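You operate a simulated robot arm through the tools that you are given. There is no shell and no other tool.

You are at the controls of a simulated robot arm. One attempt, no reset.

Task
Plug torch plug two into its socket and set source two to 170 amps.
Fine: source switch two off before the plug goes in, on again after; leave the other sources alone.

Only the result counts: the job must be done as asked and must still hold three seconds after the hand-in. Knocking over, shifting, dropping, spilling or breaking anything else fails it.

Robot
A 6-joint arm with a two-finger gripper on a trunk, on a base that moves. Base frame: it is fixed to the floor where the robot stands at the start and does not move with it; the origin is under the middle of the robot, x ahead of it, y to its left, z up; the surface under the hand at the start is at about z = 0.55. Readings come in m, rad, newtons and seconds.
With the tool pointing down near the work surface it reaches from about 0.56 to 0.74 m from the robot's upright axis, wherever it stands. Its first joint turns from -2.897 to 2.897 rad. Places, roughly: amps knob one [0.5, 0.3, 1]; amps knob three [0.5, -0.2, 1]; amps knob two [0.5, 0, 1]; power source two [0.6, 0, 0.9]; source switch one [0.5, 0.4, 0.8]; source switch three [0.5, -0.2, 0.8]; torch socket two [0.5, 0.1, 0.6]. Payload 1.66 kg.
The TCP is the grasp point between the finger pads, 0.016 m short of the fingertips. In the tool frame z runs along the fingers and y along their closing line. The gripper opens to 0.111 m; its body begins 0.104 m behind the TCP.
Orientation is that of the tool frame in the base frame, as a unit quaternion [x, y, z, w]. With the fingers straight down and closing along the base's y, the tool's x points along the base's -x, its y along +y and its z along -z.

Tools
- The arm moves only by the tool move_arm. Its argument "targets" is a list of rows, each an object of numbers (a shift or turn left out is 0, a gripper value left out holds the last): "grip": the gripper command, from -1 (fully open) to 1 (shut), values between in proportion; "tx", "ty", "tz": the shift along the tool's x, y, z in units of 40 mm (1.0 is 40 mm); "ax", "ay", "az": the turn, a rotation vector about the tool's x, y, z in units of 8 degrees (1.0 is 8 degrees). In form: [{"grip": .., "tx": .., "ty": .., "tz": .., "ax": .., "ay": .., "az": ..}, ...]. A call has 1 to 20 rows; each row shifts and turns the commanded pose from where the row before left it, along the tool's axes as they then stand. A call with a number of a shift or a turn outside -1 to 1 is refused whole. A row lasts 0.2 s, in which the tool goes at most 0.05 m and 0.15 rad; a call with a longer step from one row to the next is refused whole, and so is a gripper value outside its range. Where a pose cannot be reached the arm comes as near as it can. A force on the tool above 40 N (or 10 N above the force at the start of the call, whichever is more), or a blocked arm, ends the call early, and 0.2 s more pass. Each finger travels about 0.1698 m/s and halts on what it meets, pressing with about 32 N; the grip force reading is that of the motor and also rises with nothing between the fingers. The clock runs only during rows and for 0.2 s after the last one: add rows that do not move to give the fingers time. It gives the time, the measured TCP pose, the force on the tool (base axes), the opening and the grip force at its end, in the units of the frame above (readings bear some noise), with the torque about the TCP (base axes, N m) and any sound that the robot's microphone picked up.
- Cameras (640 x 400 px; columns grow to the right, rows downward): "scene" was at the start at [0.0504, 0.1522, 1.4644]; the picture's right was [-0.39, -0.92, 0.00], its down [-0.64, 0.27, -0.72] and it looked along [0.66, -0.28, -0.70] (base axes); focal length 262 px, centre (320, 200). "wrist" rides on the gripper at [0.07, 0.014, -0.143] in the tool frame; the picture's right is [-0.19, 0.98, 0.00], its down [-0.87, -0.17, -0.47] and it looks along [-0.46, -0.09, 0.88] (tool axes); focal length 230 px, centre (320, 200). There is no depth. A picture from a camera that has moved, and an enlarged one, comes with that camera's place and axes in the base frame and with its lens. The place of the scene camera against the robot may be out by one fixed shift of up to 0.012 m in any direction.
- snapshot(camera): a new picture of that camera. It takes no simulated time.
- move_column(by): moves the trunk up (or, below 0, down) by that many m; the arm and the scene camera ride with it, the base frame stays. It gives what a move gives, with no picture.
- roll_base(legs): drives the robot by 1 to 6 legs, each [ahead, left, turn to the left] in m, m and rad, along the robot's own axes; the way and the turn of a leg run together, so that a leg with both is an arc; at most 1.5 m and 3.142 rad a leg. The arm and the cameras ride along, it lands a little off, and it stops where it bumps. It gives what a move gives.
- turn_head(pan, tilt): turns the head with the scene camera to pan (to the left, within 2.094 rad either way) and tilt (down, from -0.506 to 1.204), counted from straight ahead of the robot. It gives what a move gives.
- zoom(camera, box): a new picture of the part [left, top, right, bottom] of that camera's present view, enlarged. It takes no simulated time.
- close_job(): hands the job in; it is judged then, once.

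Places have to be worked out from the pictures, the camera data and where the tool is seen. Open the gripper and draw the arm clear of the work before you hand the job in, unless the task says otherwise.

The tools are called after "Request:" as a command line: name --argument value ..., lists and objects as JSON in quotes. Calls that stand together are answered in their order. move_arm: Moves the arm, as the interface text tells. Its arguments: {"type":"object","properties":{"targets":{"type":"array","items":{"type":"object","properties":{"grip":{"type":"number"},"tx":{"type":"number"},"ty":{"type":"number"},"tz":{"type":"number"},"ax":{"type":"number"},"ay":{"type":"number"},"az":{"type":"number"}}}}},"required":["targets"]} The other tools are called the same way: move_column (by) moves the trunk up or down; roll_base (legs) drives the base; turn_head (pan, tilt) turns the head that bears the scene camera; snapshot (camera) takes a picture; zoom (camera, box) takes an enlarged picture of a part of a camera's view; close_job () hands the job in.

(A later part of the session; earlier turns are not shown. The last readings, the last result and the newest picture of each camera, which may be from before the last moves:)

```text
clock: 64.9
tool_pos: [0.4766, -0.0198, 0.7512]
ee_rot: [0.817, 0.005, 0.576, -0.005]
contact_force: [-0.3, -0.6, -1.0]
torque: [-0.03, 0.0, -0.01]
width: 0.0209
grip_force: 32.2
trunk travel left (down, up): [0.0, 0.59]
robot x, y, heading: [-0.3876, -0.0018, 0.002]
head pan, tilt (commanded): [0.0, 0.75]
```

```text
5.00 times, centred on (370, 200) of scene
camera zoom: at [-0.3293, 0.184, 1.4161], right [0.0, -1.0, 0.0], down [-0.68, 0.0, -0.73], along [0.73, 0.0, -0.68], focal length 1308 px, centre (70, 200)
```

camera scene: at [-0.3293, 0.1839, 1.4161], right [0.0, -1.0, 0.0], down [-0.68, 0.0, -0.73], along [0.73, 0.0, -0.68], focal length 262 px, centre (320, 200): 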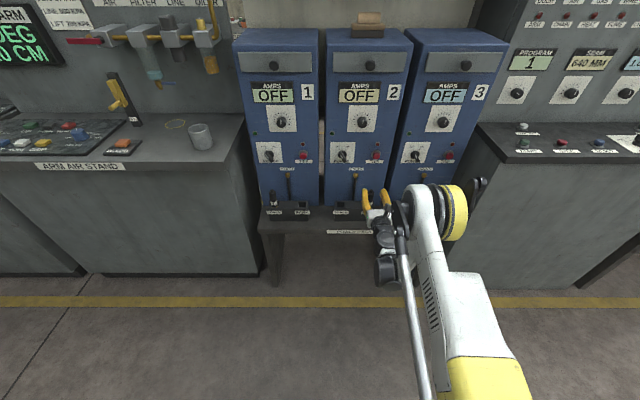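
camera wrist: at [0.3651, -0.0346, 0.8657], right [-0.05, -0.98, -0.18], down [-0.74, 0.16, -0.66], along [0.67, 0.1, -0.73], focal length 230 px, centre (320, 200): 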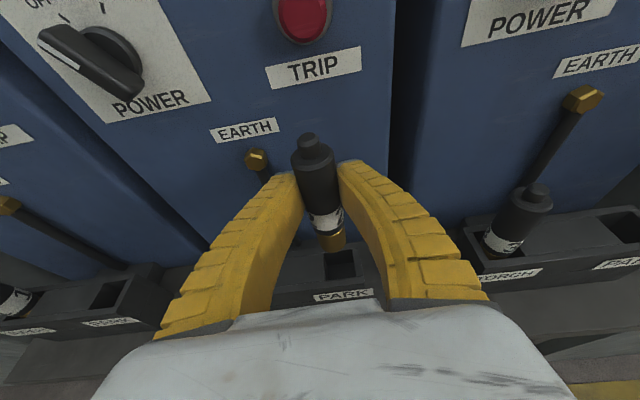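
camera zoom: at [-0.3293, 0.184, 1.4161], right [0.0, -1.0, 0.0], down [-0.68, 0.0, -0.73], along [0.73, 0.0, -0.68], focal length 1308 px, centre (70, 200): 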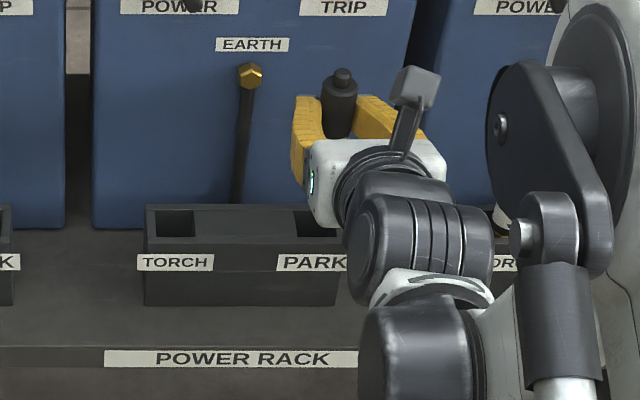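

The plug is out with its brass pin showing. Zoom to see the clearance and the recess centre for precise lateral spacing.

Request:
zoom --camera "wrist" --box '[250, 120, 400, 310]'

Request:
zoom --camera "scene" --box '[325, 185, 385, 235]'

```text
2.11 times, centred on (325, 215) of wrist
camera zoom: at [0.3651, -0.0346, 0.8657], right [-0.05, -0.98, -0.18], down [-0.74, 0.16, -0.66], along [0.67, 0.1, -0.73], focal length 484 px, centre (310, 168)
```

zoom: 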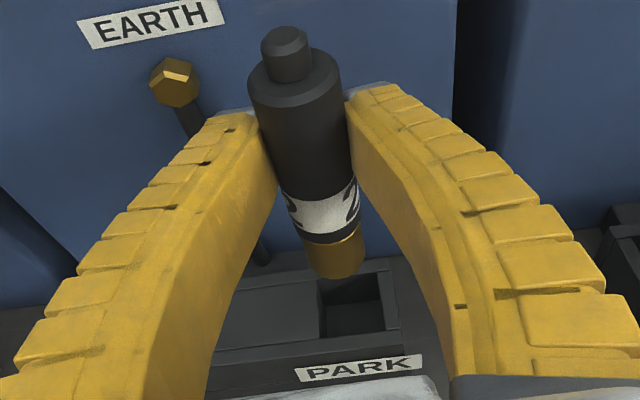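

```text
8.00 times, centred on (355, 210) of scene
camera zoom: at [-0.3293, 0.184, 1.4161], right [0.0, -1.0, 0.0], down [-0.68, 0.0, -0.73], along [0.73, 0.0, -0.68], focal length 2093 px, centre (40, 120)
```

zoom: 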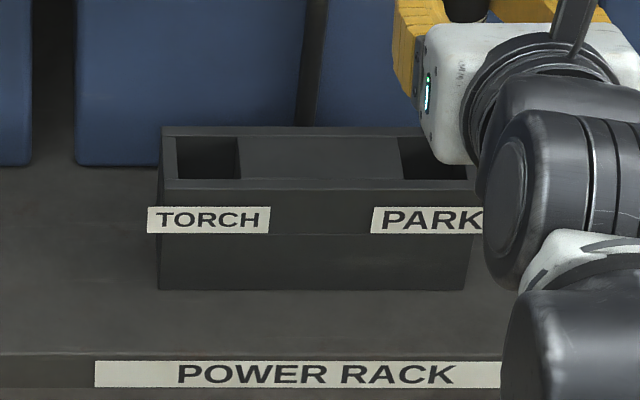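

Clearance under the pin is about 5 cm above the block rim. The TORCH recess lies 0.120 m to the left of PARK (y ≈ 0.100). Move left at this height.

Request:
move_arm --targets '[{"ty": -0.6, "tz": 0.01}, {"ty": -0.6, "tz": 0.01}, {"ty": -0.6, "tz": 0.01}, {"ty": -0.6, "tz": 0.01}, {"ty": -0.59, "tz": 0.01}, {}]'

Request:
snapshot --camera "wrist"

Request:
zoom --camera "wrist" --box '[250, 120, 400, 310]'

Request:
zoom --camera "scene" --box '[315, 165, 385, 235]'

```text
clock: 66.3
tool_pos: [0.4777, 0.0128, 0.75]
ee_rot: [0.816, 0.017, 0.578, -0.015]
contact_force: [0.3, 0.1, -0.1]
torque: [-0.01, 0.02, 0.01]
width: 0.0213
grip_force: 32.1
out of reach, approached as far as the arm can: row 1, 2, 3, 4, 5
trunk travel left (down, up): [0.0, 0.59]
robot x, y, heading: [-0.3859, 0.0022, 0.001]
head pan, tilt (commanded): [0.0, 0.75]
```

```text
taken
camera wrist: at [0.3667, -0.0062, 0.864], right [-0.02, -0.98, -0.18], down [-0.74, 0.14, -0.66], along [0.67, 0.12, -0.73], focal length 230 px, centre (320, 200)
```

wrist: 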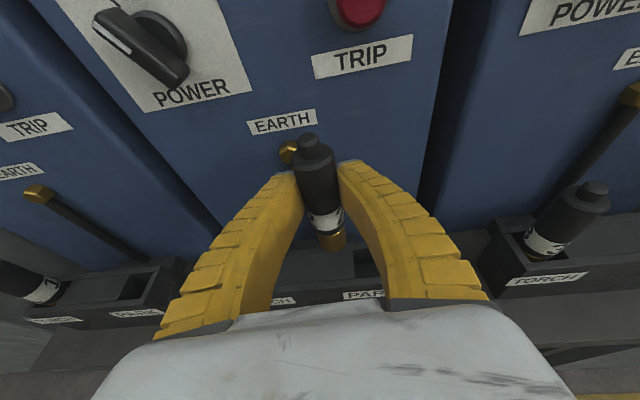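

```text
2.11 times, centred on (325, 215) of wrist
camera zoom: at [0.3667, -0.0062, 0.864], right [-0.02, -0.98, -0.18], down [-0.74, 0.14, -0.66], along [0.67, 0.12, -0.73], focal length 484 px, centre (310, 168)
```

zoom: 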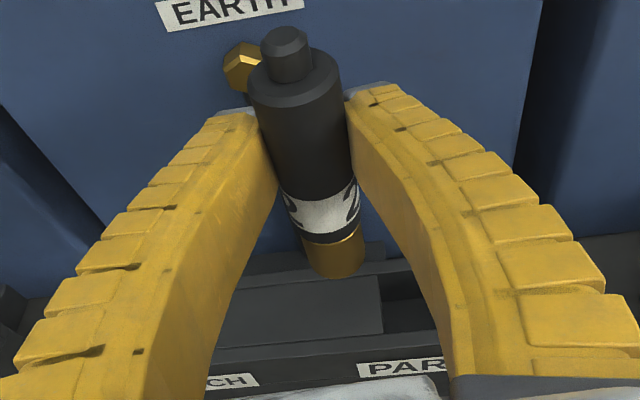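

```text
5.71 times, centred on (350, 200) of scene
camera zoom: at [-0.3292, 0.1839, 1.4161], right [0.0, -1.0, 0.0], down [-0.68, 0.0, -0.73], along [0.73, 0.0, -0.68], focal length 1495 px, centre (149, 200)
```

zoom: 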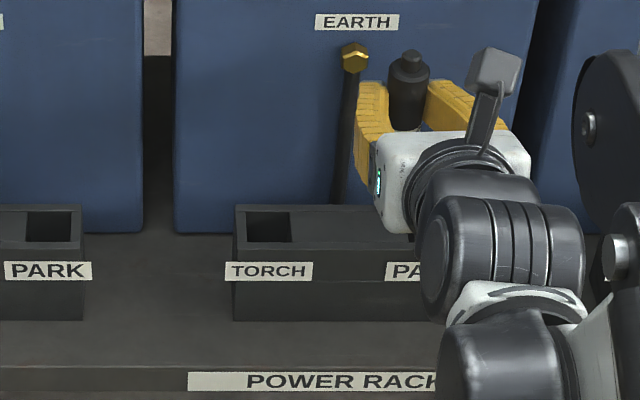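

The arm met a limit at y ≈ 0.013 (slight 2.6° yaw crept in). Rather than force it, I'll bring the arm back to its previous good relative pose and square up the yaw, then strafe the whole base left by 0.12 m.

Request:
move_arm --targets '[{"ty": 0.41}, {"ty": 0.41, "ax": -0.15, "az": 0.05}, {"ax": -0.157, "az": 0.058}, {}]'

Request:
roll_base --legs '[[0, 0.12, 0]]'

Request:
snapshot --camera "wrist"

Request:
zoom --camera "scene" --box '[315, 165, 405, 255]'

```text
clock: 67.3
tool_pos: [0.4785, -0.0215, 0.7491]
ee_rot: [0.817, 0.001, 0.577, -0.002]
contact_force: [0.0, 1.0, -1.1]
torque: [-0.04, 0.0, 0.0]
width: 0.0211
grip_force: 31.6
out of reach, approached as far as the arm can: row 2
trunk travel left (down, up): [0.0, 0.59]
robot x, y, heading: [-0.3868, 0.0009, 0.002]
head pan, tilt (commanded): [0.0, 0.75]
```

```text
clock: 68.6
tool_pos: [0.4779, 0.0948, 0.7495]
ee_rot: [0.817, 0.001, 0.576, -0.002]
contact_force: [-0.1, -0.6, -0.6]
torque: [0.0, 0.0, -0.01]
width: 0.0211
grip_force: 32.3
trunk travel left (down, up): [0.0, 0.59]
robot x, y, heading: [-0.3899, 0.1232, -0.002]
head pan, tilt (commanded): [0.0, 0.75]
```

```text
taken
camera wrist: at [0.366, 0.0809, 0.8637], right [-0.06, -0.98, -0.18], down [-0.73, 0.17, -0.66], along [0.68, 0.09, -0.73], focal length 230 px, centre (320, 200)
```

wrist: 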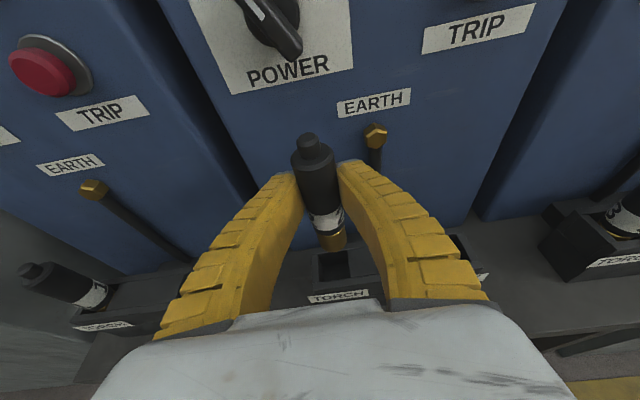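

```text
4.44 times, centred on (360, 210) of scene
camera zoom: at [-0.3292, 0.3035, 1.4161], right [0.0, -1.0, 0.0], down [-0.68, 0.0, -0.73], along [0.73, 0.0, -0.68], focal length 1163 px, centre (142, 156)
```

zoom: 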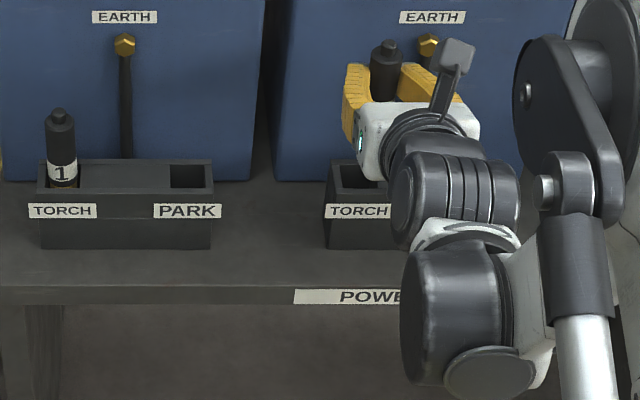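

The base strafed cleanly; TCP is now (0.478, 0.095, 0.750). Zoom to measure where the TORCH recess sits relative to the pin.

Request:
zoom --camera "wrist" --box '[270, 200, 400, 310]'

Request:
zoom --camera "scene" --box '[315, 170, 385, 225]'

```text
3.64 times, centred on (335, 255) of wrist
camera zoom: at [0.366, 0.0809, 0.8637], right [-0.06, -0.98, -0.18], down [-0.73, 0.17, -0.66], along [0.68, 0.09, -0.73], focal length 837 px, centre (266, 0)
```

zoom: 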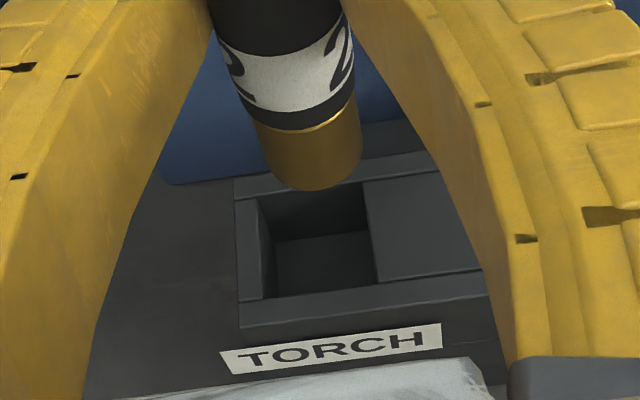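

```text
7.27 times, centred on (350, 198) of scene
camera zoom: at [-0.3292, 0.3035, 1.4161], right [0.0, -1.0, 0.0], down [-0.68, 0.0, -0.73], along [0.73, 0.0, -0.68], focal length 1903 px, centre (102, 218)
```

zoom: 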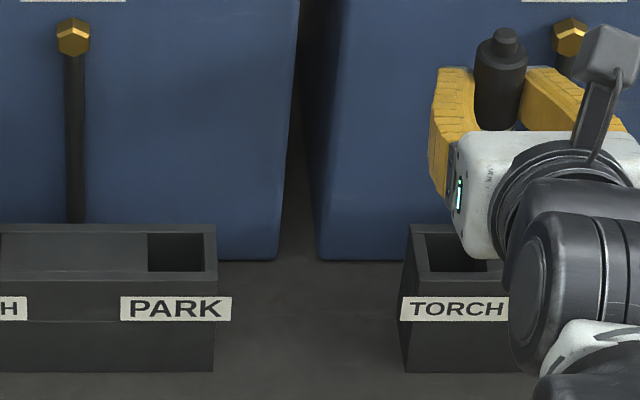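

From label and rim geometry the rim top is at z ≈ 0.635 and the TORCH recess centre at about (0.479, 0.101). I'll shift left 6 mm and lower 3.5 cm to just above the rim, then re-check alignment.

Request:
move_arm --targets '[{"ty": -0.155, "tz": 0.015}, {"tx": -0.4, "tz": 0.14}, {"tx": -0.4, "tz": 0.14}, {}]'

Request:
zoom --camera "wrist" --box '[260, 180, 400, 300]'

Request:
zoom --camera "scene" --box '[325, 170, 395, 225]'

```text
clock: 69.6
tool_pos: [0.4779, 0.1009, 0.7146]
ee_rot: [0.817, 0.003, 0.577, -0.004]
contact_force: [-0.4, 0.6, -0.9]
torque: [0.0, 0.01, 0.05]
width: 0.021
grip_force: 32.1
trunk travel left (down, up): [0.0, 0.59]
robot x, y, heading: [-0.3837, 0.1196, 0.003]
head pan, tilt (commanded): [0.0, 0.75]
```

```text
3.33 times, centred on (330, 240) of wrist
camera zoom: at [0.3662, 0.0856, 0.8288], right [-0.05, -0.98, -0.18], down [-0.74, 0.16, -0.66], along [0.68, 0.1, -0.73], focal length 767 px, centre (287, 67)
```

zoom: 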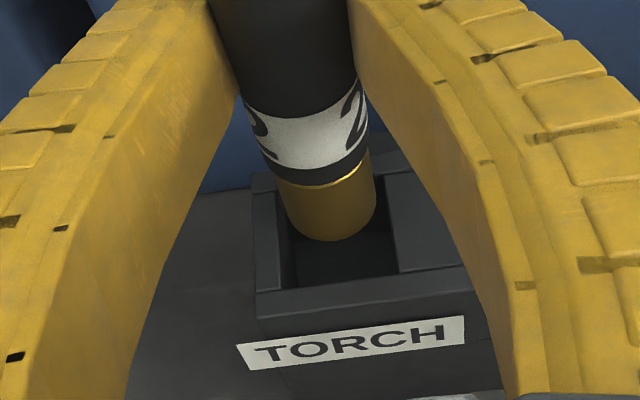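

```text
7.27 times, centred on (360, 198) of scene
camera zoom: at [-0.329, 0.3036, 1.4161], right [0.0, -1.0, 0.0], down [-0.68, 0.0, -0.73], along [0.73, 0.0, -0.68], focal length 1903 px, centre (29, 218)
```

zoom: 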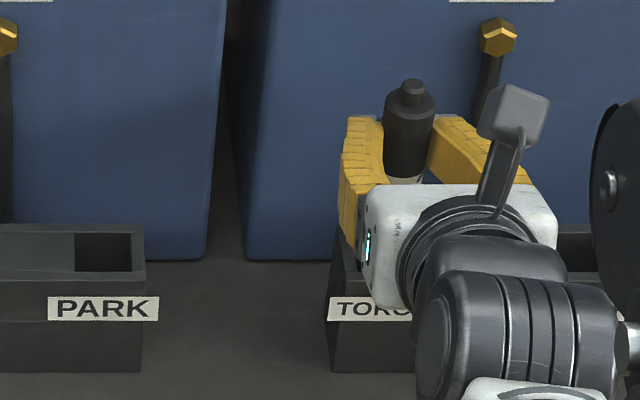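

Pin is centred over the recess to within ~1–2 mm in both directions. Lower slowly into it, first ~2 cm, watching the force.

Request:
move_arm --targets '[{"tx": -0.14, "tz": 0.05}, {"tx": -0.14, "tz": 0.05}, {"tx": -0.14, "tz": 0.05}, {}]'

Request:
zoom --camera "wrist" --box '[260, 180, 400, 300]'

```text
clock: 70.6
tool_pos: [0.4769, 0.1001, 0.7004]
ee_rot: [0.815, 0.003, 0.579, -0.004]
contact_force: [-6.4, 0.2, 30.5]
torque: [0.04, -0.29, 0.03]
width: 0.0247
grip_force: 31.9
trunk travel left (down, up): [0.0, 0.59]
robot x, y, heading: [-0.3864, 0.1229, 0.004]
head pan, tilt (commanded): [0.0, 0.75]
```

```text
3.33 times, centred on (330, 240) of wrist
camera zoom: at [0.3646, 0.0859, 0.8147], right [-0.05, -0.98, -0.18], down [-0.73, 0.16, -0.66], along [0.68, 0.1, -0.73], focal length 767 px, centre (287, 67)
```

zoom: 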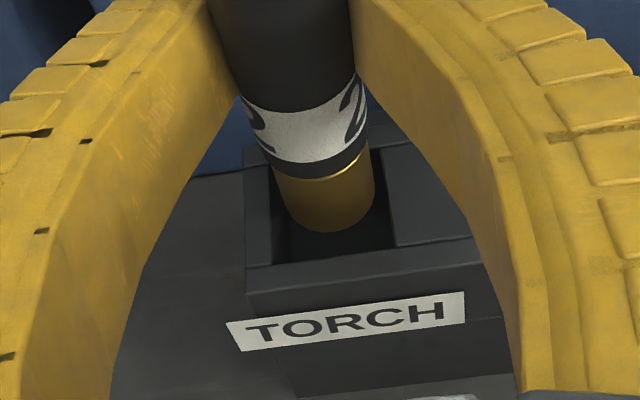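

Contact at the rim: 30 N up with a push toward −x, and the view shows a big gap at the front and none at the back — the pin is catching the back edge. Lift 15 mm and inspect.

Request:
move_arm --targets '[{"tx": 0.18, "tz": -0.065}, {"tx": 0.18, "tz": -0.065}, {}]'

Request:
zoom --camera "wrist" --box '[260, 110, 400, 300]'

Request:
zoom --camera "scene" --box '[325, 170, 395, 225]'

```text
clock: 71.4
tool_pos: [0.4776, 0.1018, 0.7128]
ee_rot: [0.817, 0.004, 0.576, -0.005]
contact_force: [0.2, -0.3, -1.3]
torque: [0.0, 0.0, 0.0]
width: 0.0218
grip_force: 32.1
trunk travel left (down, up): [0.0, 0.59]
robot x, y, heading: [-0.3867, 0.1194, -0.001]
head pan, tilt (commanded): [0.0, 0.75]
```

```text
2.11 times, centred on (330, 205) of wrist
camera zoom: at [0.3663, 0.0862, 0.8265], right [-0.05, -0.98, -0.18], down [-0.74, 0.16, -0.66], along [0.67, 0.1, -0.73], focal length 484 px, centre (299, 190)
```

zoom: 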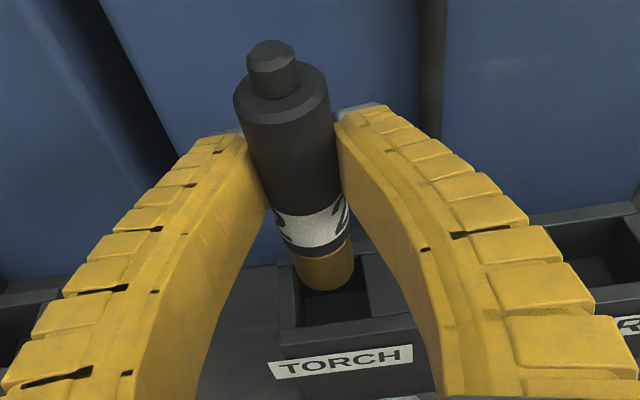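

```text
7.27 times, centred on (360, 198) of scene
camera zoom: at [-0.3292, 0.3036, 1.416], right [0.0, -1.0, 0.0], down [-0.68, 0.0, -0.73], along [0.73, 0.0, -0.68], focal length 1903 px, centre (29, 218)
```

zoom: 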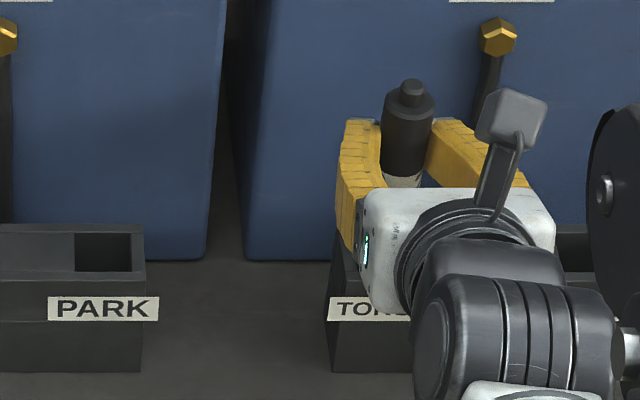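

Measuring from the contact picture: opening ≈31 mm, pin ≈25 mm, left/right centred, but the pin sits ≈4 mm too far back. Shift 4 mm toward the robot and lower again gently.

Request:
move_arm --targets '[{"tx": -0.033, "tz": -0.094}, {"tx": -0.12, "tz": 0.043}, {"tx": -0.12, "tz": 0.043}, {}]'

Request:
zoom --camera "wrist" --box '[260, 180, 400, 300]'

```text
clock: 72.4
tool_pos: [0.4743, 0.1004, 0.7029]
ee_rot: [0.816, 0.003, 0.577, -0.004]
contact_force: [-0.6, 0.2, -1.6]
torque: [0.0, 0.02, -0.01]
width: 0.0218
grip_force: 31.6
trunk travel left (down, up): [0.0, 0.59]
robot x, y, heading: [-0.3868, 0.1206, -0.002]
head pan, tilt (commanded): [0.0, 0.75]
```

```text
3.33 times, centred on (330, 240) of wrist
camera zoom: at [0.362, 0.0863, 0.816], right [-0.05, -0.98, -0.18], down [-0.74, 0.16, -0.66], along [0.68, 0.1, -0.73], focal length 767 px, centre (287, 67)
```

zoom: 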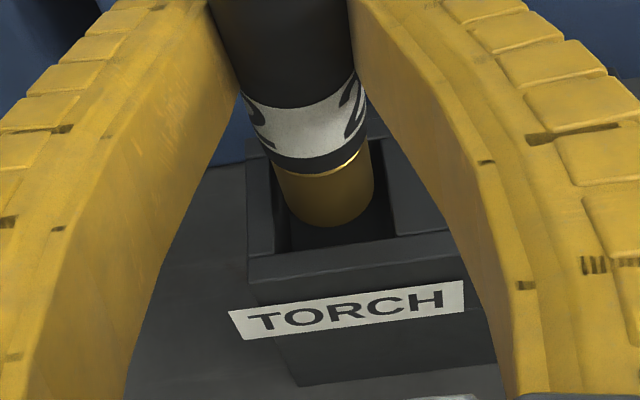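

No contact now and the gap at the front looks even; the pin is ~1 mm left of centre. Nudge right 1 mm and continue lowering 10 mm.

Request:
move_arm --targets '[{"ty": 0.025}, {"tx": -0.12, "tz": 0.043}, {"tx": -0.12, "tz": 0.043}, {}]'

Request:
zoom --camera "wrist" --box '[260, 180, 400, 300]'

```text
clock: 73.4
tool_pos: [0.4738, 0.1003, 0.6922]
ee_rot: [0.816, 0.003, 0.578, -0.003]
contact_force: [-0.2, 0.1, -1.7]
torque: [0.03, -0.02, -0.01]
width: 0.0215
grip_force: 32.4
trunk travel left (down, up): [0.0, 0.59]
robot x, y, heading: [-0.3871, 0.1197, 0.002]
head pan, tilt (commanded): [0.0, 0.75]
```

```text
3.33 times, centred on (330, 240) of wrist
camera zoom: at [0.3625, 0.0852, 0.8063], right [-0.06, -0.98, -0.18], down [-0.74, 0.16, -0.66], along [0.68, 0.1, -0.73], focal length 767 px, centre (287, 67)
```

zoom: 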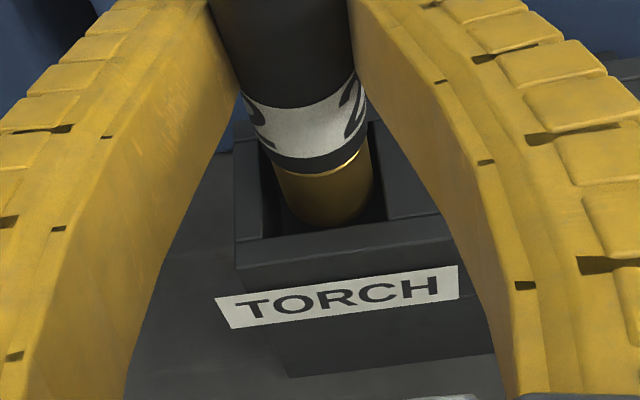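

The pin is inside the recess with no contact. Continue down in small steps.

Request:
move_arm --targets '[{"tx": -0.12, "tz": 0.043}, {"tx": -0.12, "tz": 0.043}, {}]'

Request:
move_arm --targets '[{"tx": -0.1, "tz": 0.036}, {"tx": -0.1, "tz": 0.036}, {}]'

Request:
zoom --camera "wrist" --box '[260, 180, 400, 300]'

```text
clock: 74.2
tool_pos: [0.4736, 0.0998, 0.6821]
ee_rot: [0.816, 0.003, 0.577, -0.003]
contact_force: [-0.3, 0.2, -1.0]
torque: [0.0, 0.01, -0.01]
width: 0.0216
grip_force: 32.4
trunk travel left (down, up): [0.0, 0.59]
robot x, y, heading: [-0.3867, 0.1231, 0.002]
head pan, tilt (commanded): [0.0, 0.75]
```

```text
clock: 75.0
tool_pos: [0.4738, 0.1001, 0.6745]
ee_rot: [0.817, 0.003, 0.577, -0.004]
contact_force: [0.0, 0.2, -1.7]
torque: [0.0, 0.05, 0.0]
width: 0.0214
grip_force: 32.0
trunk travel left (down, up): [0.0, 0.59]
robot x, y, heading: [-0.3851, 0.1228, 0.003]
head pan, tilt (commanded): [0.0, 0.75]
```

```text
3.33 times, centred on (330, 240) of wrist
camera zoom: at [0.3624, 0.0851, 0.7875], right [-0.06, -0.98, -0.18], down [-0.74, 0.16, -0.66], along [0.68, 0.1, -0.73], focal length 767 px, centre (287, 67)
```

zoom: 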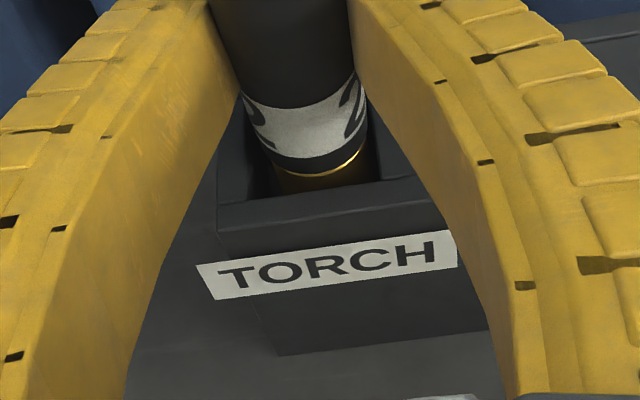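

Still no resistance at z = 0.6745. Keep lowering in small steps until it seats.

Request:
move_arm --targets '[{"tx": -0.09, "tz": 0.032}, {"tx": -0.09, "tz": 0.032}, {}]'

Request:
zoom --camera "wrist" --box '[260, 180, 400, 300]'

```text
clock: 75.8
tool_pos: [0.4735, 0.1004, 0.6703]
ee_rot: [0.816, 0.004, 0.579, -0.004]
contact_force: [6.1, 1.4, 23.2]
torque: [0.06, -0.43, 0.0]
width: 0.0216
grip_force: 32.2
trunk travel left (down, up): [0.0, 0.59]
robot x, y, heading: [-0.3871, 0.118, 0.008]
head pan, tilt (commanded): [0.0, 0.75]
```

```text
3.33 times, centred on (330, 240) of wrist
camera zoom: at [0.3615, 0.0851, 0.7826], right [-0.05, -0.98, -0.18], down [-0.73, 0.16, -0.66], along [0.68, 0.1, -0.73], focal length 767 px, centre (287, 67)
```

zoom: 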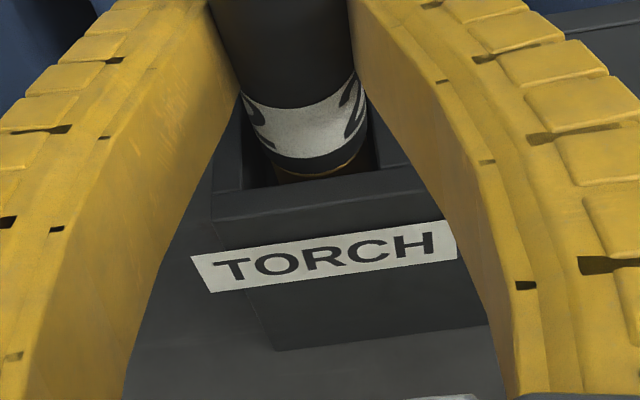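

Firm contact at z = 0.670 with the reaction centred under the plug, matching the depth it had in PARK – it's on the floor of the socket. A slight extra press to be sure it is fully home.

Request:
move_arm --targets '[{"tx": -0.05, "tz": 0.018}, {}]'

Request:
snapshot --camera "wrist"

Request:
zoom --camera "scene" --box '[325, 170, 395, 225]'

```text
clock: 76.4
tool_pos: [0.4736, 0.1007, 0.6676]
ee_rot: [0.815, 0.003, 0.579, -0.003]
contact_force: [4.6, 0.7, 30.6]
torque: [0.1, -0.26, 0.02]
width: 0.0228
grip_force: 32.2
trunk travel left (down, up): [0.0, 0.59]
robot x, y, heading: [-0.3864, 0.1176, 0.001]
head pan, tilt (commanded): [0.0, 0.75]
```

```text
taken
camera wrist: at [0.3604, 0.0848, 0.7807], right [-0.06, -0.98, -0.18], down [-0.73, 0.16, -0.66], along [0.68, 0.1, -0.73], focal length 230 px, centre (320, 200)
```

wrist: 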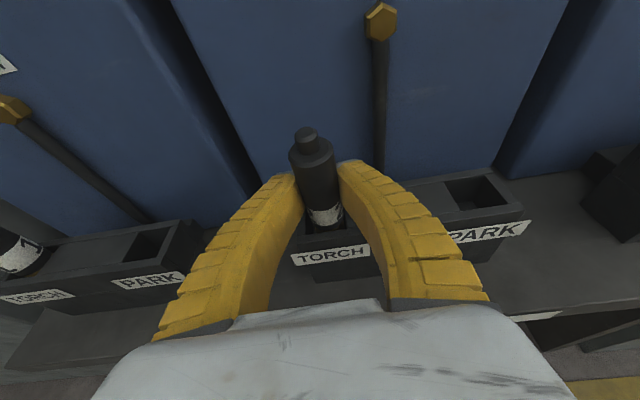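

```text
7.27 times, centred on (360, 198) of scene
camera zoom: at [-0.3324, 0.3037, 1.4164], right [0.0, -1.0, 0.0], down [-0.68, 0.0, -0.73], along [0.73, 0.0, -0.68], focal length 1903 px, centre (29, 218)
```

zoom: 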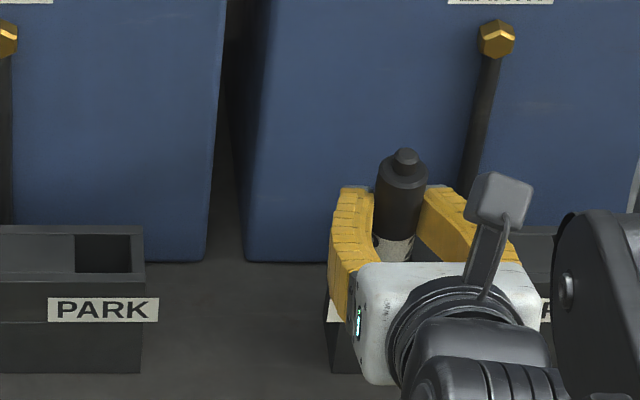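

The plug is bottomed in the TORCH socket. Ease off the press by ~2 mm, then open the fingers to 52 mm without moving.

Request:
move_arm --targets '[{"tx": 0.05, "tz": -0.018}, {}, {"grip": 0.6}, {"grip": 0.3}, {"grip": 0.1}, {}]'

Request:
snapshot --camera "wrist"

Request:
zoom --camera "wrist" --box '[240, 100, 420, 300]'

Request:
zoom --camera "scene" --box '[325, 170, 395, 225]'

```text
clock: 77.8
tool_pos: [0.4741, 0.0997, 0.6651]
ee_rot: [0.817, 0.003, 0.577, -0.004]
contact_force: [-0.2, 0.0, 0.4]
torque: [-0.02, 0.01, -0.03]
width: 0.0522
grip_force: 1.1
trunk travel left (down, up): [0.0, 0.59]
robot x, y, heading: [-0.3843, 0.118, -0.004]
head pan, tilt (commanded): [0.0, 0.75]
```

```text
taken
camera wrist: at [0.3621, 0.0849, 0.7801], right [-0.06, -0.98, -0.18], down [-0.74, 0.16, -0.66], along [0.68, 0.1, -0.73], focal length 230 px, centre (320, 200)
```

wrist: 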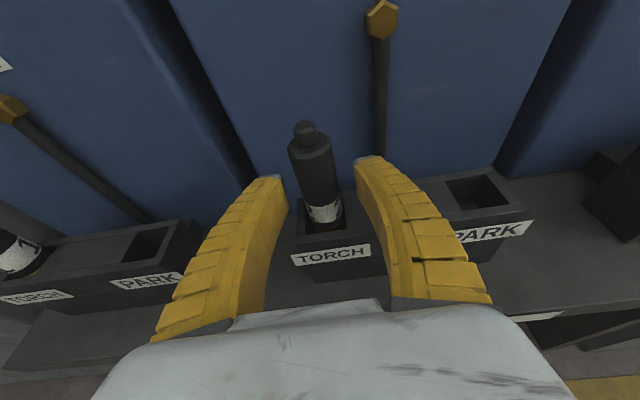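

```text
2.00 times, centred on (330, 200) of wrist
camera zoom: at [0.3621, 0.0849, 0.7801], right [-0.06, -0.98, -0.18], down [-0.74, 0.16, -0.66], along [0.68, 0.1, -0.73], focal length 460 px, centre (300, 200)
```

zoom: 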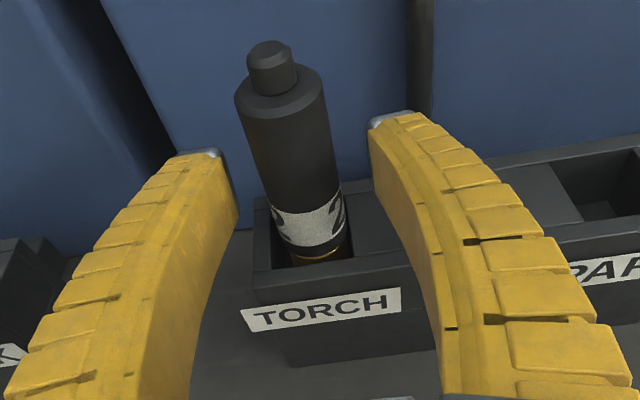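

```text
7.27 times, centred on (360, 198) of scene
camera zoom: at [-0.3293, 0.3036, 1.4161], right [0.0, -1.0, 0.0], down [-0.68, 0.0, -0.73], along [0.73, 0.0, -0.68], focal length 1903 px, centre (29, 218)
```

zoom: 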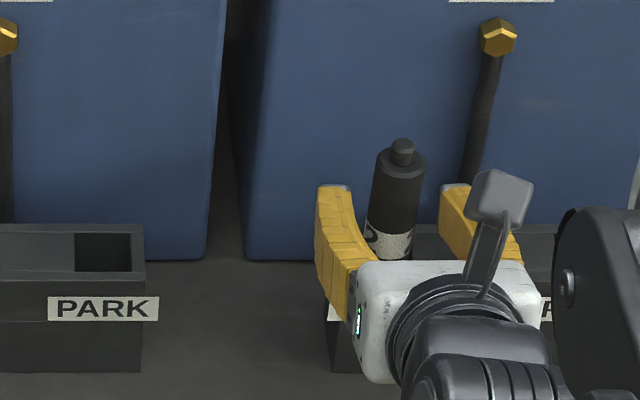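

The plug stands in the TORCH socket by itself, fingers clear on both sides. Lift straight up past the nub, then back away and up, and level the tool.

Request:
move_arm --targets '[{"tx": 0.4, "tz": -0.142}, {"tx": 0.47, "tz": -0.167}, {"tx": 0.47, "tz": -0.167}, {"tx": 0.47, "tz": -0.167}, {"tx": 0.47, "tz": -0.167}, {}]'

Request:
snapshot --camera "wrist"

Request:
zoom --camera "wrist" --box '[250, 170, 450, 320]'

```text
clock: 79.2
tool_pos: [0.4738, 0.0992, 0.7638]
ee_rot: [0.816, 0.004, 0.577, -0.004]
contact_force: [0.1, 0.1, 1.0]
torque: [0.03, 0.04, -0.02]
width: 0.0519
grip_force: 1.7
trunk travel left (down, up): [0.0, 0.59]
robot x, y, heading: [-0.3843, 0.1173, 0.005]
head pan, tilt (commanded): [0.0, 0.75]
```

```text
taken
camera wrist: at [0.3612, 0.085, 0.8773], right [-0.06, -0.98, -0.18], down [-0.74, 0.16, -0.66], along [0.68, 0.1, -0.73], focal length 230 px, centre (320, 200)
```

wrist: 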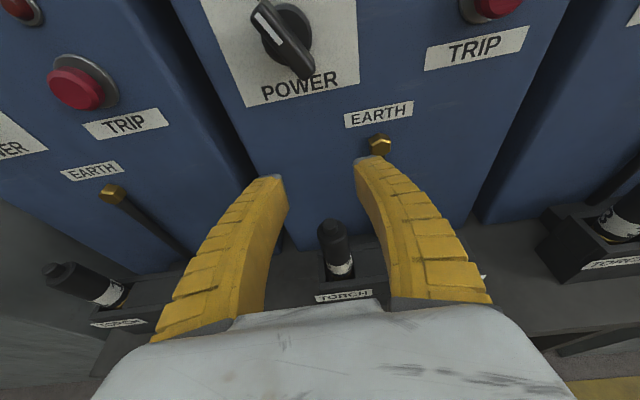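

```text
2.67 times, centred on (350, 245) of wrist
camera zoom: at [0.3612, 0.085, 0.8773], right [-0.06, -0.98, -0.18], down [-0.74, 0.16, -0.66], along [0.68, 0.1, -0.73], focal length 614 px, centre (240, 80)
```

zoom: 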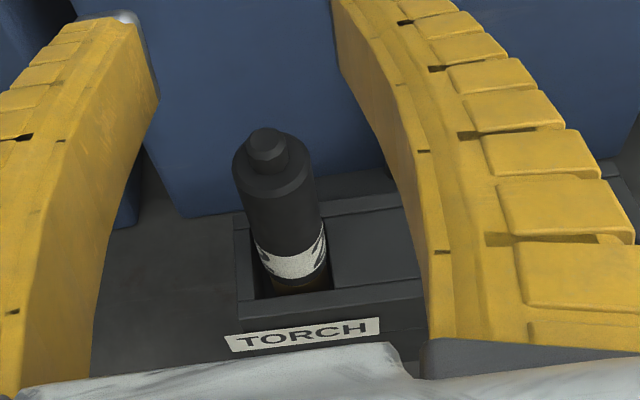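

The plug looks seated, maybe leaning a touch toward the panel. I'll retreat up and back and level the tool, then compare it with plugs 1 and 3.

Request:
move_arm --targets '[{"tx": 0.3, "tz": -0.6}, {"tx": 0.3, "tz": -0.6}, {"tx": 0.3, "tz": -0.6, "ay": 0.5}, {"tx": 0.4, "tz": -0.3, "ay": 0.5}, {"tx": 0.4, "ay": 0.5}, {"tx": 0.3, "ay": 0.5}, {"ay": 0.5}, {}]'

Request:
snapshot --camera "scene"

Request:
snapshot --camera "wrist"

```text
clock: 81.0
tool_pos: [0.4134, 0.1027, 0.8664]
ee_rot: [0.723, 0.003, 0.691, -0.004]
contact_force: [0.2, 0.0, -0.5]
torque: [-0.02, -0.02, 0.02]
width: 0.0522
grip_force: 1.4
out of reach, approached as far as the arm can: row 7
trunk travel left (down, up): [0.0, 0.59]
robot x, y, heading: [-0.3833, 0.1183, -0.002]
head pan, tilt (commanded): [0.0, 0.75]
```

```text
taken
camera scene: at [-0.3293, 0.3036, 1.4161], right [0.0, -1.0, 0.0], down [-0.68, 0.0, -0.73], along [0.73, 0.0, -0.68], focal length 262 px, centre (320, 200)
```

scene: 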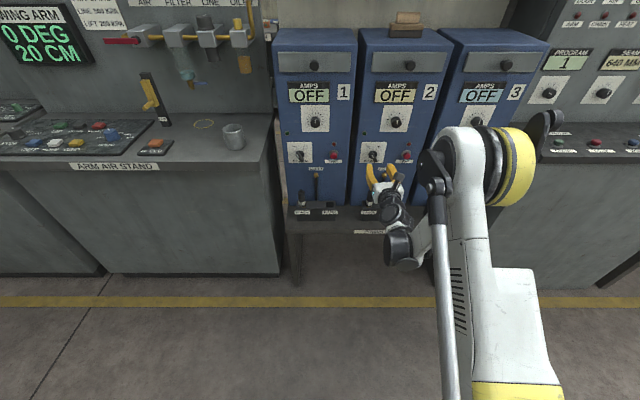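

```text
taken
camera wrist: at [0.2747, 0.0875, 0.9439], right [0.0, -0.98, -0.19], down [-0.51, 0.16, -0.84], along [0.86, 0.1, -0.5], focal length 230 px, centre (320, 200)
```

wrist: 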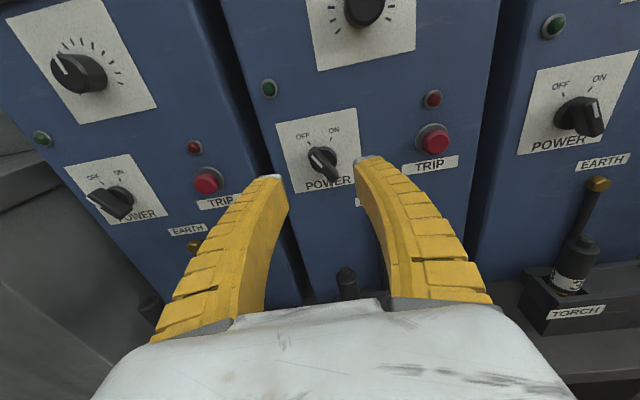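

Near level now at (0.413, 0.103, 0.866). Let me compare the three plugs in the head camera.

Request:
zoom --camera "scene" --box '[285, 170, 425, 240]'

Request:
zoom --camera "scene" --box '[345, 165, 415, 225]'

Request:
zoom --camera "wrist" --box '[290, 240, 400, 310]'

```text
4.57 times, centred on (355, 205) of scene
camera zoom: at [-0.3293, 0.3036, 1.4161], right [0.0, -1.0, 0.0], down [-0.68, 0.0, -0.73], along [0.73, 0.0, -0.68], focal length 1196 px, centre (160, 177)
```

zoom: 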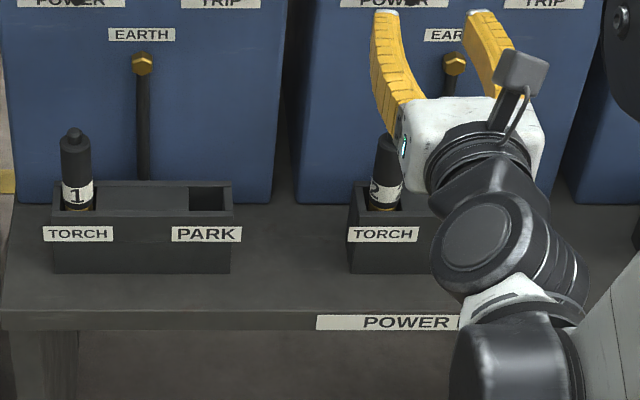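

```text
6.67 times, centred on (380, 195) of scene
camera zoom: at [-0.3293, 0.3036, 1.4161], right [0.0, -1.0, 0.0], down [-0.68, 0.0, -0.73], along [0.73, 0.0, -0.68], focal length 1744 px, centre (-80, 233)
```

zoom: 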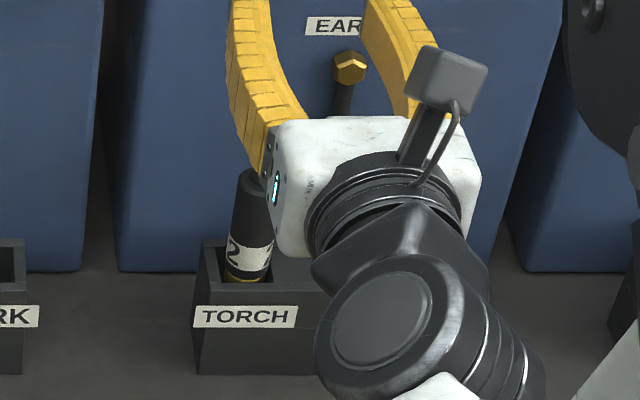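

```text
5.71 times, centred on (345, 275) of wrist
camera zoom: at [0.2747, 0.0875, 0.9439], right [0.0, -0.98, -0.19], down [-0.51, 0.16, -0.84], along [0.86, 0.1, -0.5], focal length 1315 px, centre (177, -229)
```

zoom: 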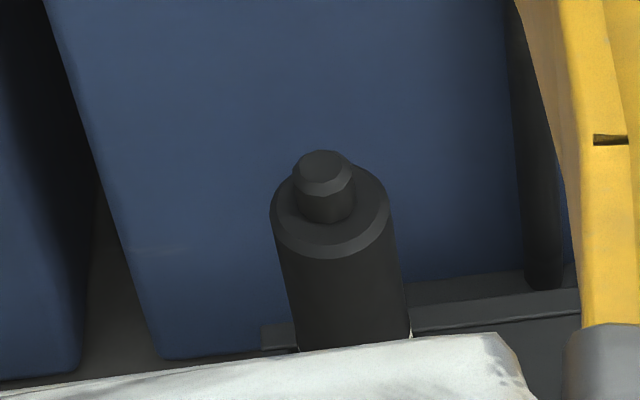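

Label height and sideways position of plug 2 match plug 1 exactly, so depth and spacing look right. I'll raise the arm out of the way to see the whole plug in the head camera.

Request:
move_arm --targets '[{"tx": 0.9}, {"tx": 0.9}, {"tx": 0.9}, {"tx": 0.9}, {}]'

Request:
zoom --camera "scene" --box '[285, 170, 425, 240]'

Request:
zoom --camera "scene" --box '[350, 180, 390, 220]'

Request:
zoom --camera "scene" --box '[285, 180, 325, 220]'

```text
clock: 82.2
tool_pos: [0.4201, 0.0996, 1.0105]
ee_rot: [0.723, 0.003, 0.691, -0.004]
contact_force: [0.2, 0.3, -0.2]
torque: [-0.01, 0.02, -0.05]
width: 0.0522
grip_force: 1.3
trunk travel left (down, up): [0.0, 0.59]
robot x, y, heading: [-0.3818, 0.1172, 0.004]
head pan, tilt (commanded): [0.0, 0.75]
```

```text
4.57 times, centred on (355, 205) of scene
camera zoom: at [-0.3295, 0.3036, 1.4161], right [0.0, -1.0, 0.0], down [-0.68, 0.0, -0.73], along [0.73, 0.0, -0.68], focal length 1196 px, centre (160, 177)
```

zoom: 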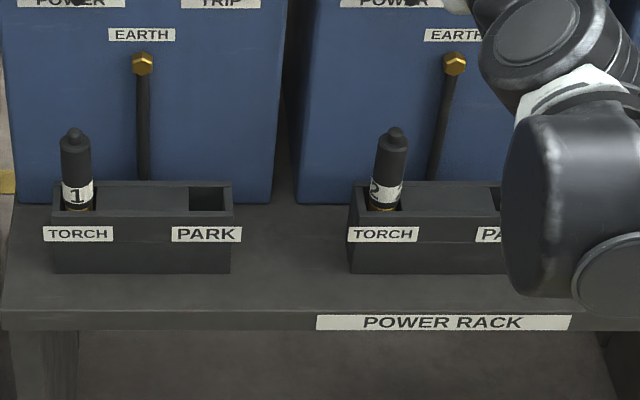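

```text
10.00 times, centred on (370, 200) of scene
camera zoom: at [-0.3295, 0.3036, 1.4161], right [0.0, -1.0, 0.0], down [-0.68, 0.0, -0.73], along [0.73, 0.0, -0.68], focal length 2617 px, centre (-180, 200)
```

zoom: 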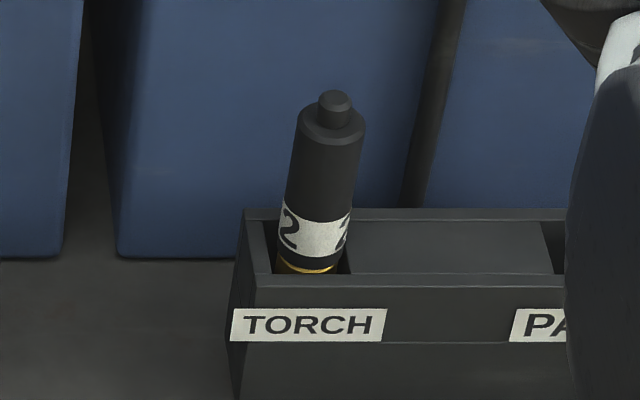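

```text
10.00 times, centred on (305, 200) of scene
camera zoom: at [-0.3295, 0.3036, 1.4161], right [0.0, -1.0, 0.0], down [-0.68, 0.0, -0.73], along [0.73, 0.0, -0.68], focal length 2617 px, centre (470, 200)
```

zoom: 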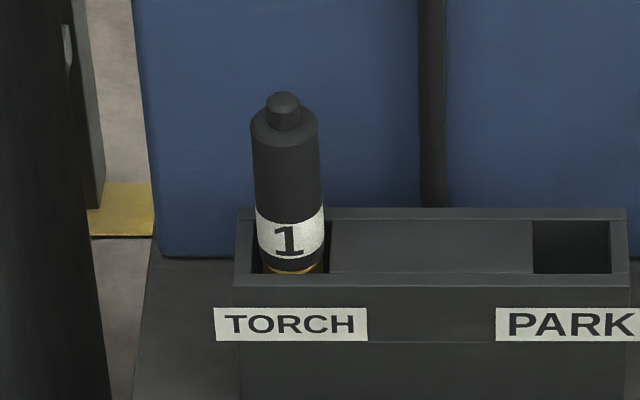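

Plug 2's pose is pixel-for-pixel like plug 1: nub and brass ring at the same heights, upright. Now the switch. To gain wrist margin I'll shift the base 6 cm further left first, then bring the tool to the switch axis and level it.

Request:
roll_base --legs '[[0, 0.06, 0]]'

Request:
move_arm --targets '[{"ty": 0.7, "tx": -0.7}, {"ty": 0.65, "tx": -0.8, "ay": 0.16}, {"tx": -0.9, "ay": 0.17}, {"tx": -0.9}, {"tx": -0.9}, {}]'

Request:
snapshot --camera "wrist"

Request:
snapshot --camera "scene"

```text
clock: 83.1
tool_pos: [0.42, 0.1612, 1.0095]
ee_rot: [0.723, 0.004, 0.691, -0.005]
contact_force: [0.0, -0.3, 0.5]
torque: [0.0, -0.03, 0.03]
width: 0.0522
grip_force: 1.4
trunk travel left (down, up): [0.0, 0.59]
robot x, y, heading: [-0.3873, 0.1797, 0.004]
head pan, tilt (commanded): [0.0, 0.75]
```

```text
clock: 84.5
tool_pos: [0.4152, 0.1086, 0.8419]
ee_rot: [0.707, 0.003, 0.707, -0.006]
contact_force: [0.7, -0.1, -0.2]
torque: [-0.05, -0.01, 0.0]
width: 0.0521
grip_force: 0.9
trunk travel left (down, up): [0.0, 0.59]
robot x, y, heading: [-0.3868, 0.1787, 0.003]
head pan, tilt (commanded): [0.0, 0.75]
```

```text
taken
camera wrist: at [0.2725, 0.0916, 0.912], right [0.01, -0.98, -0.19], down [-0.47, 0.16, -0.87], along [0.88, 0.1, -0.46], focal length 230 px, centre (320, 200)
```

wrist: 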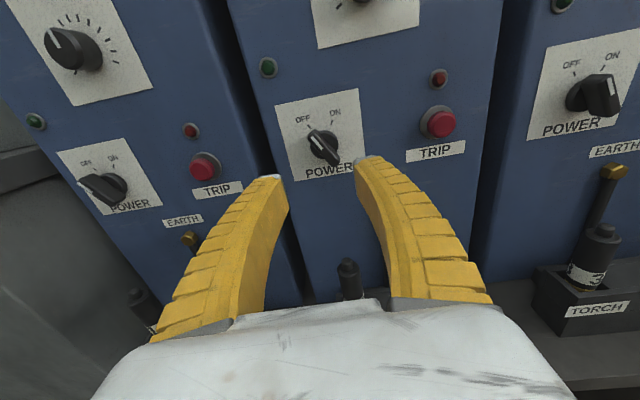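

```text
taken
camera scene: at [-0.3293, 0.3643, 1.4161], right [0.0, -1.0, 0.0], down [-0.68, 0.0, -0.73], along [0.73, 0.0, -0.68], focal length 262 px, centre (320, 200)
```

scene: 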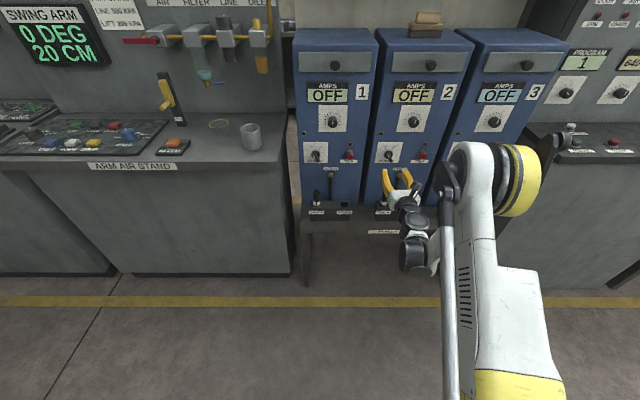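

Level at (0.415, 0.109, 0.842), no limits. Zoom on the switch to confirm its axis and the bar's OFF angle from here.

Request:
zoom --camera "wrist" --box '[270, 85, 380, 185]'

```text
4.00 times, centred on (325, 135) of wrist
camera zoom: at [0.2725, 0.0916, 0.912], right [0.01, -0.98, -0.19], down [-0.47, 0.16, -0.87], along [0.88, 0.1, -0.46], focal length 920 px, centre (300, 460)
```

zoom: 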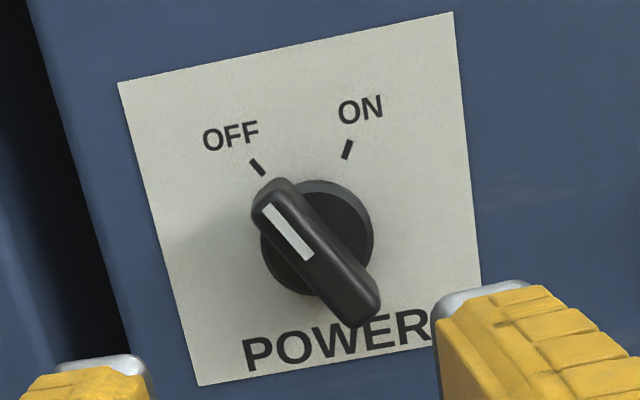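

The bar points exactly at OFF (29° counter‑clockwise). I'll centre on the axis, roll the tool 29° counter‑clockwise, narrow the fingers to 36 mm, still clear of the panel.

Request:
move_arm --targets '[{"ty": 0.115, "tx": -0.025, "ax": -0.09, "grip": 0.4}, {"az": -0.9}, {"az": -0.9}, {"az": -0.9}, {"az": -0.92}, {}]'

Request:
zoom --camera "wrist" --box '[250, 80, 390, 200]'

```text
clock: 85.9
tool_pos: [0.4167, 0.1011, 0.8405]
ee_rot: [0.684, 0.176, 0.685, 0.177]
contact_force: [0.0, 0.8, 0.0]
torque: [-0.02, -0.02, 0.01]
width: 0.0358
grip_force: 1.9
trunk travel left (down, up): [0.0, 0.59]
robot x, y, heading: [-0.3893, 0.1766, 0.004]
head pan, tilt (commanded): [0.0, 0.75]
```

```text
3.33 times, centred on (320, 140) of wrist
camera zoom: at [0.2737, 0.1241, 0.9089], right [0.0, -0.95, 0.31], down [-0.47, -0.27, -0.84], along [0.88, -0.15, -0.45], focal length 767 px, centre (320, 400)
```

zoom: 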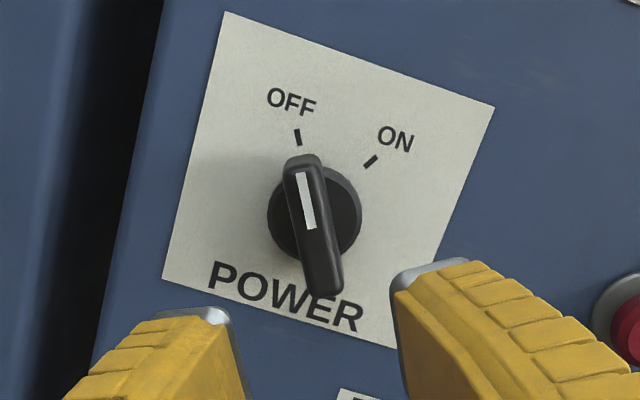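

Axis re-measured at y ≈ 0.1045, z ≈ 0.841; tool is 3 mm to the right. Correct that and advance to straddle the bar.

Request:
move_arm --targets '[{"tx": 0.058, "ty": -0.065}, {"tz": 0.8}, {"tz": 0.8}, {"tz": 0.5}, {"tz": 0.35}, {}]'

Request:
zoom --camera "wrist" --box '[260, 130, 380, 230]'

Request:
zoom --camera "scene" --box '[360, 130, 440, 190]'

```text
clock: 87.3
tool_pos: [0.5143, 0.106, 0.8419]
ee_rot: [0.684, 0.176, 0.685, 0.177]
contact_force: [1.0, -0.6, 0.7]
torque: [0.01, 0.01, 0.02]
width: 0.0359
grip_force: 1.7
trunk travel left (down, up): [0.0, 0.59]
robot x, y, heading: [-0.3855, 0.184, -0.003]
head pan, tilt (commanded): [0.0, 0.75]
```

```text
4.00 times, centred on (320, 180) of wrist
camera zoom: at [0.3717, 0.1279, 0.9099], right [0.0, -0.95, 0.31], down [-0.47, -0.27, -0.84], along [0.88, -0.15, -0.45], focal length 920 px, centre (320, 280)
```

zoom: 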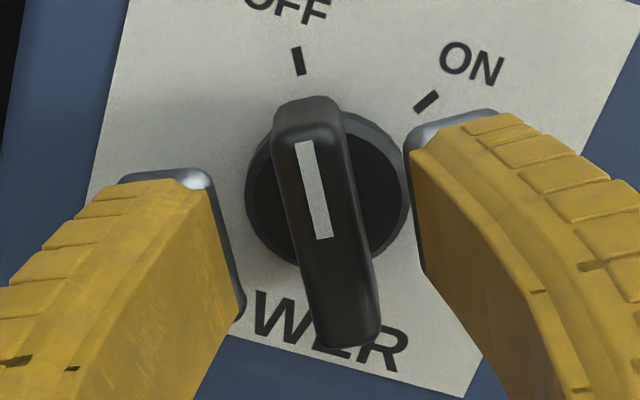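

```text
6.67 times, centred on (400, 160) of scene
camera zoom: at [-0.3295, 0.3643, 1.4161], right [0.0, -1.0, 0.0], down [-0.68, 0.0, -0.73], along [0.73, 0.0, -0.68], focal length 1744 px, centre (-213, 467)
```

zoom: 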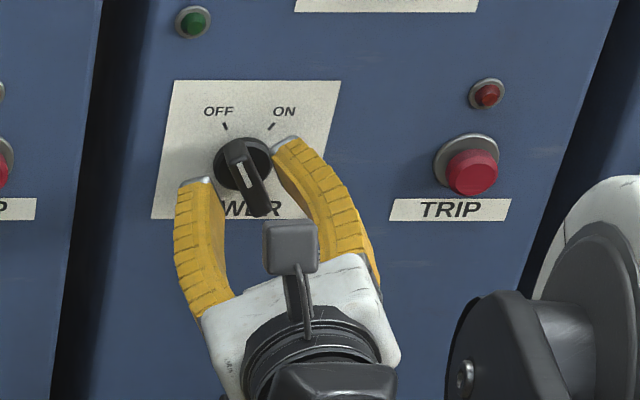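

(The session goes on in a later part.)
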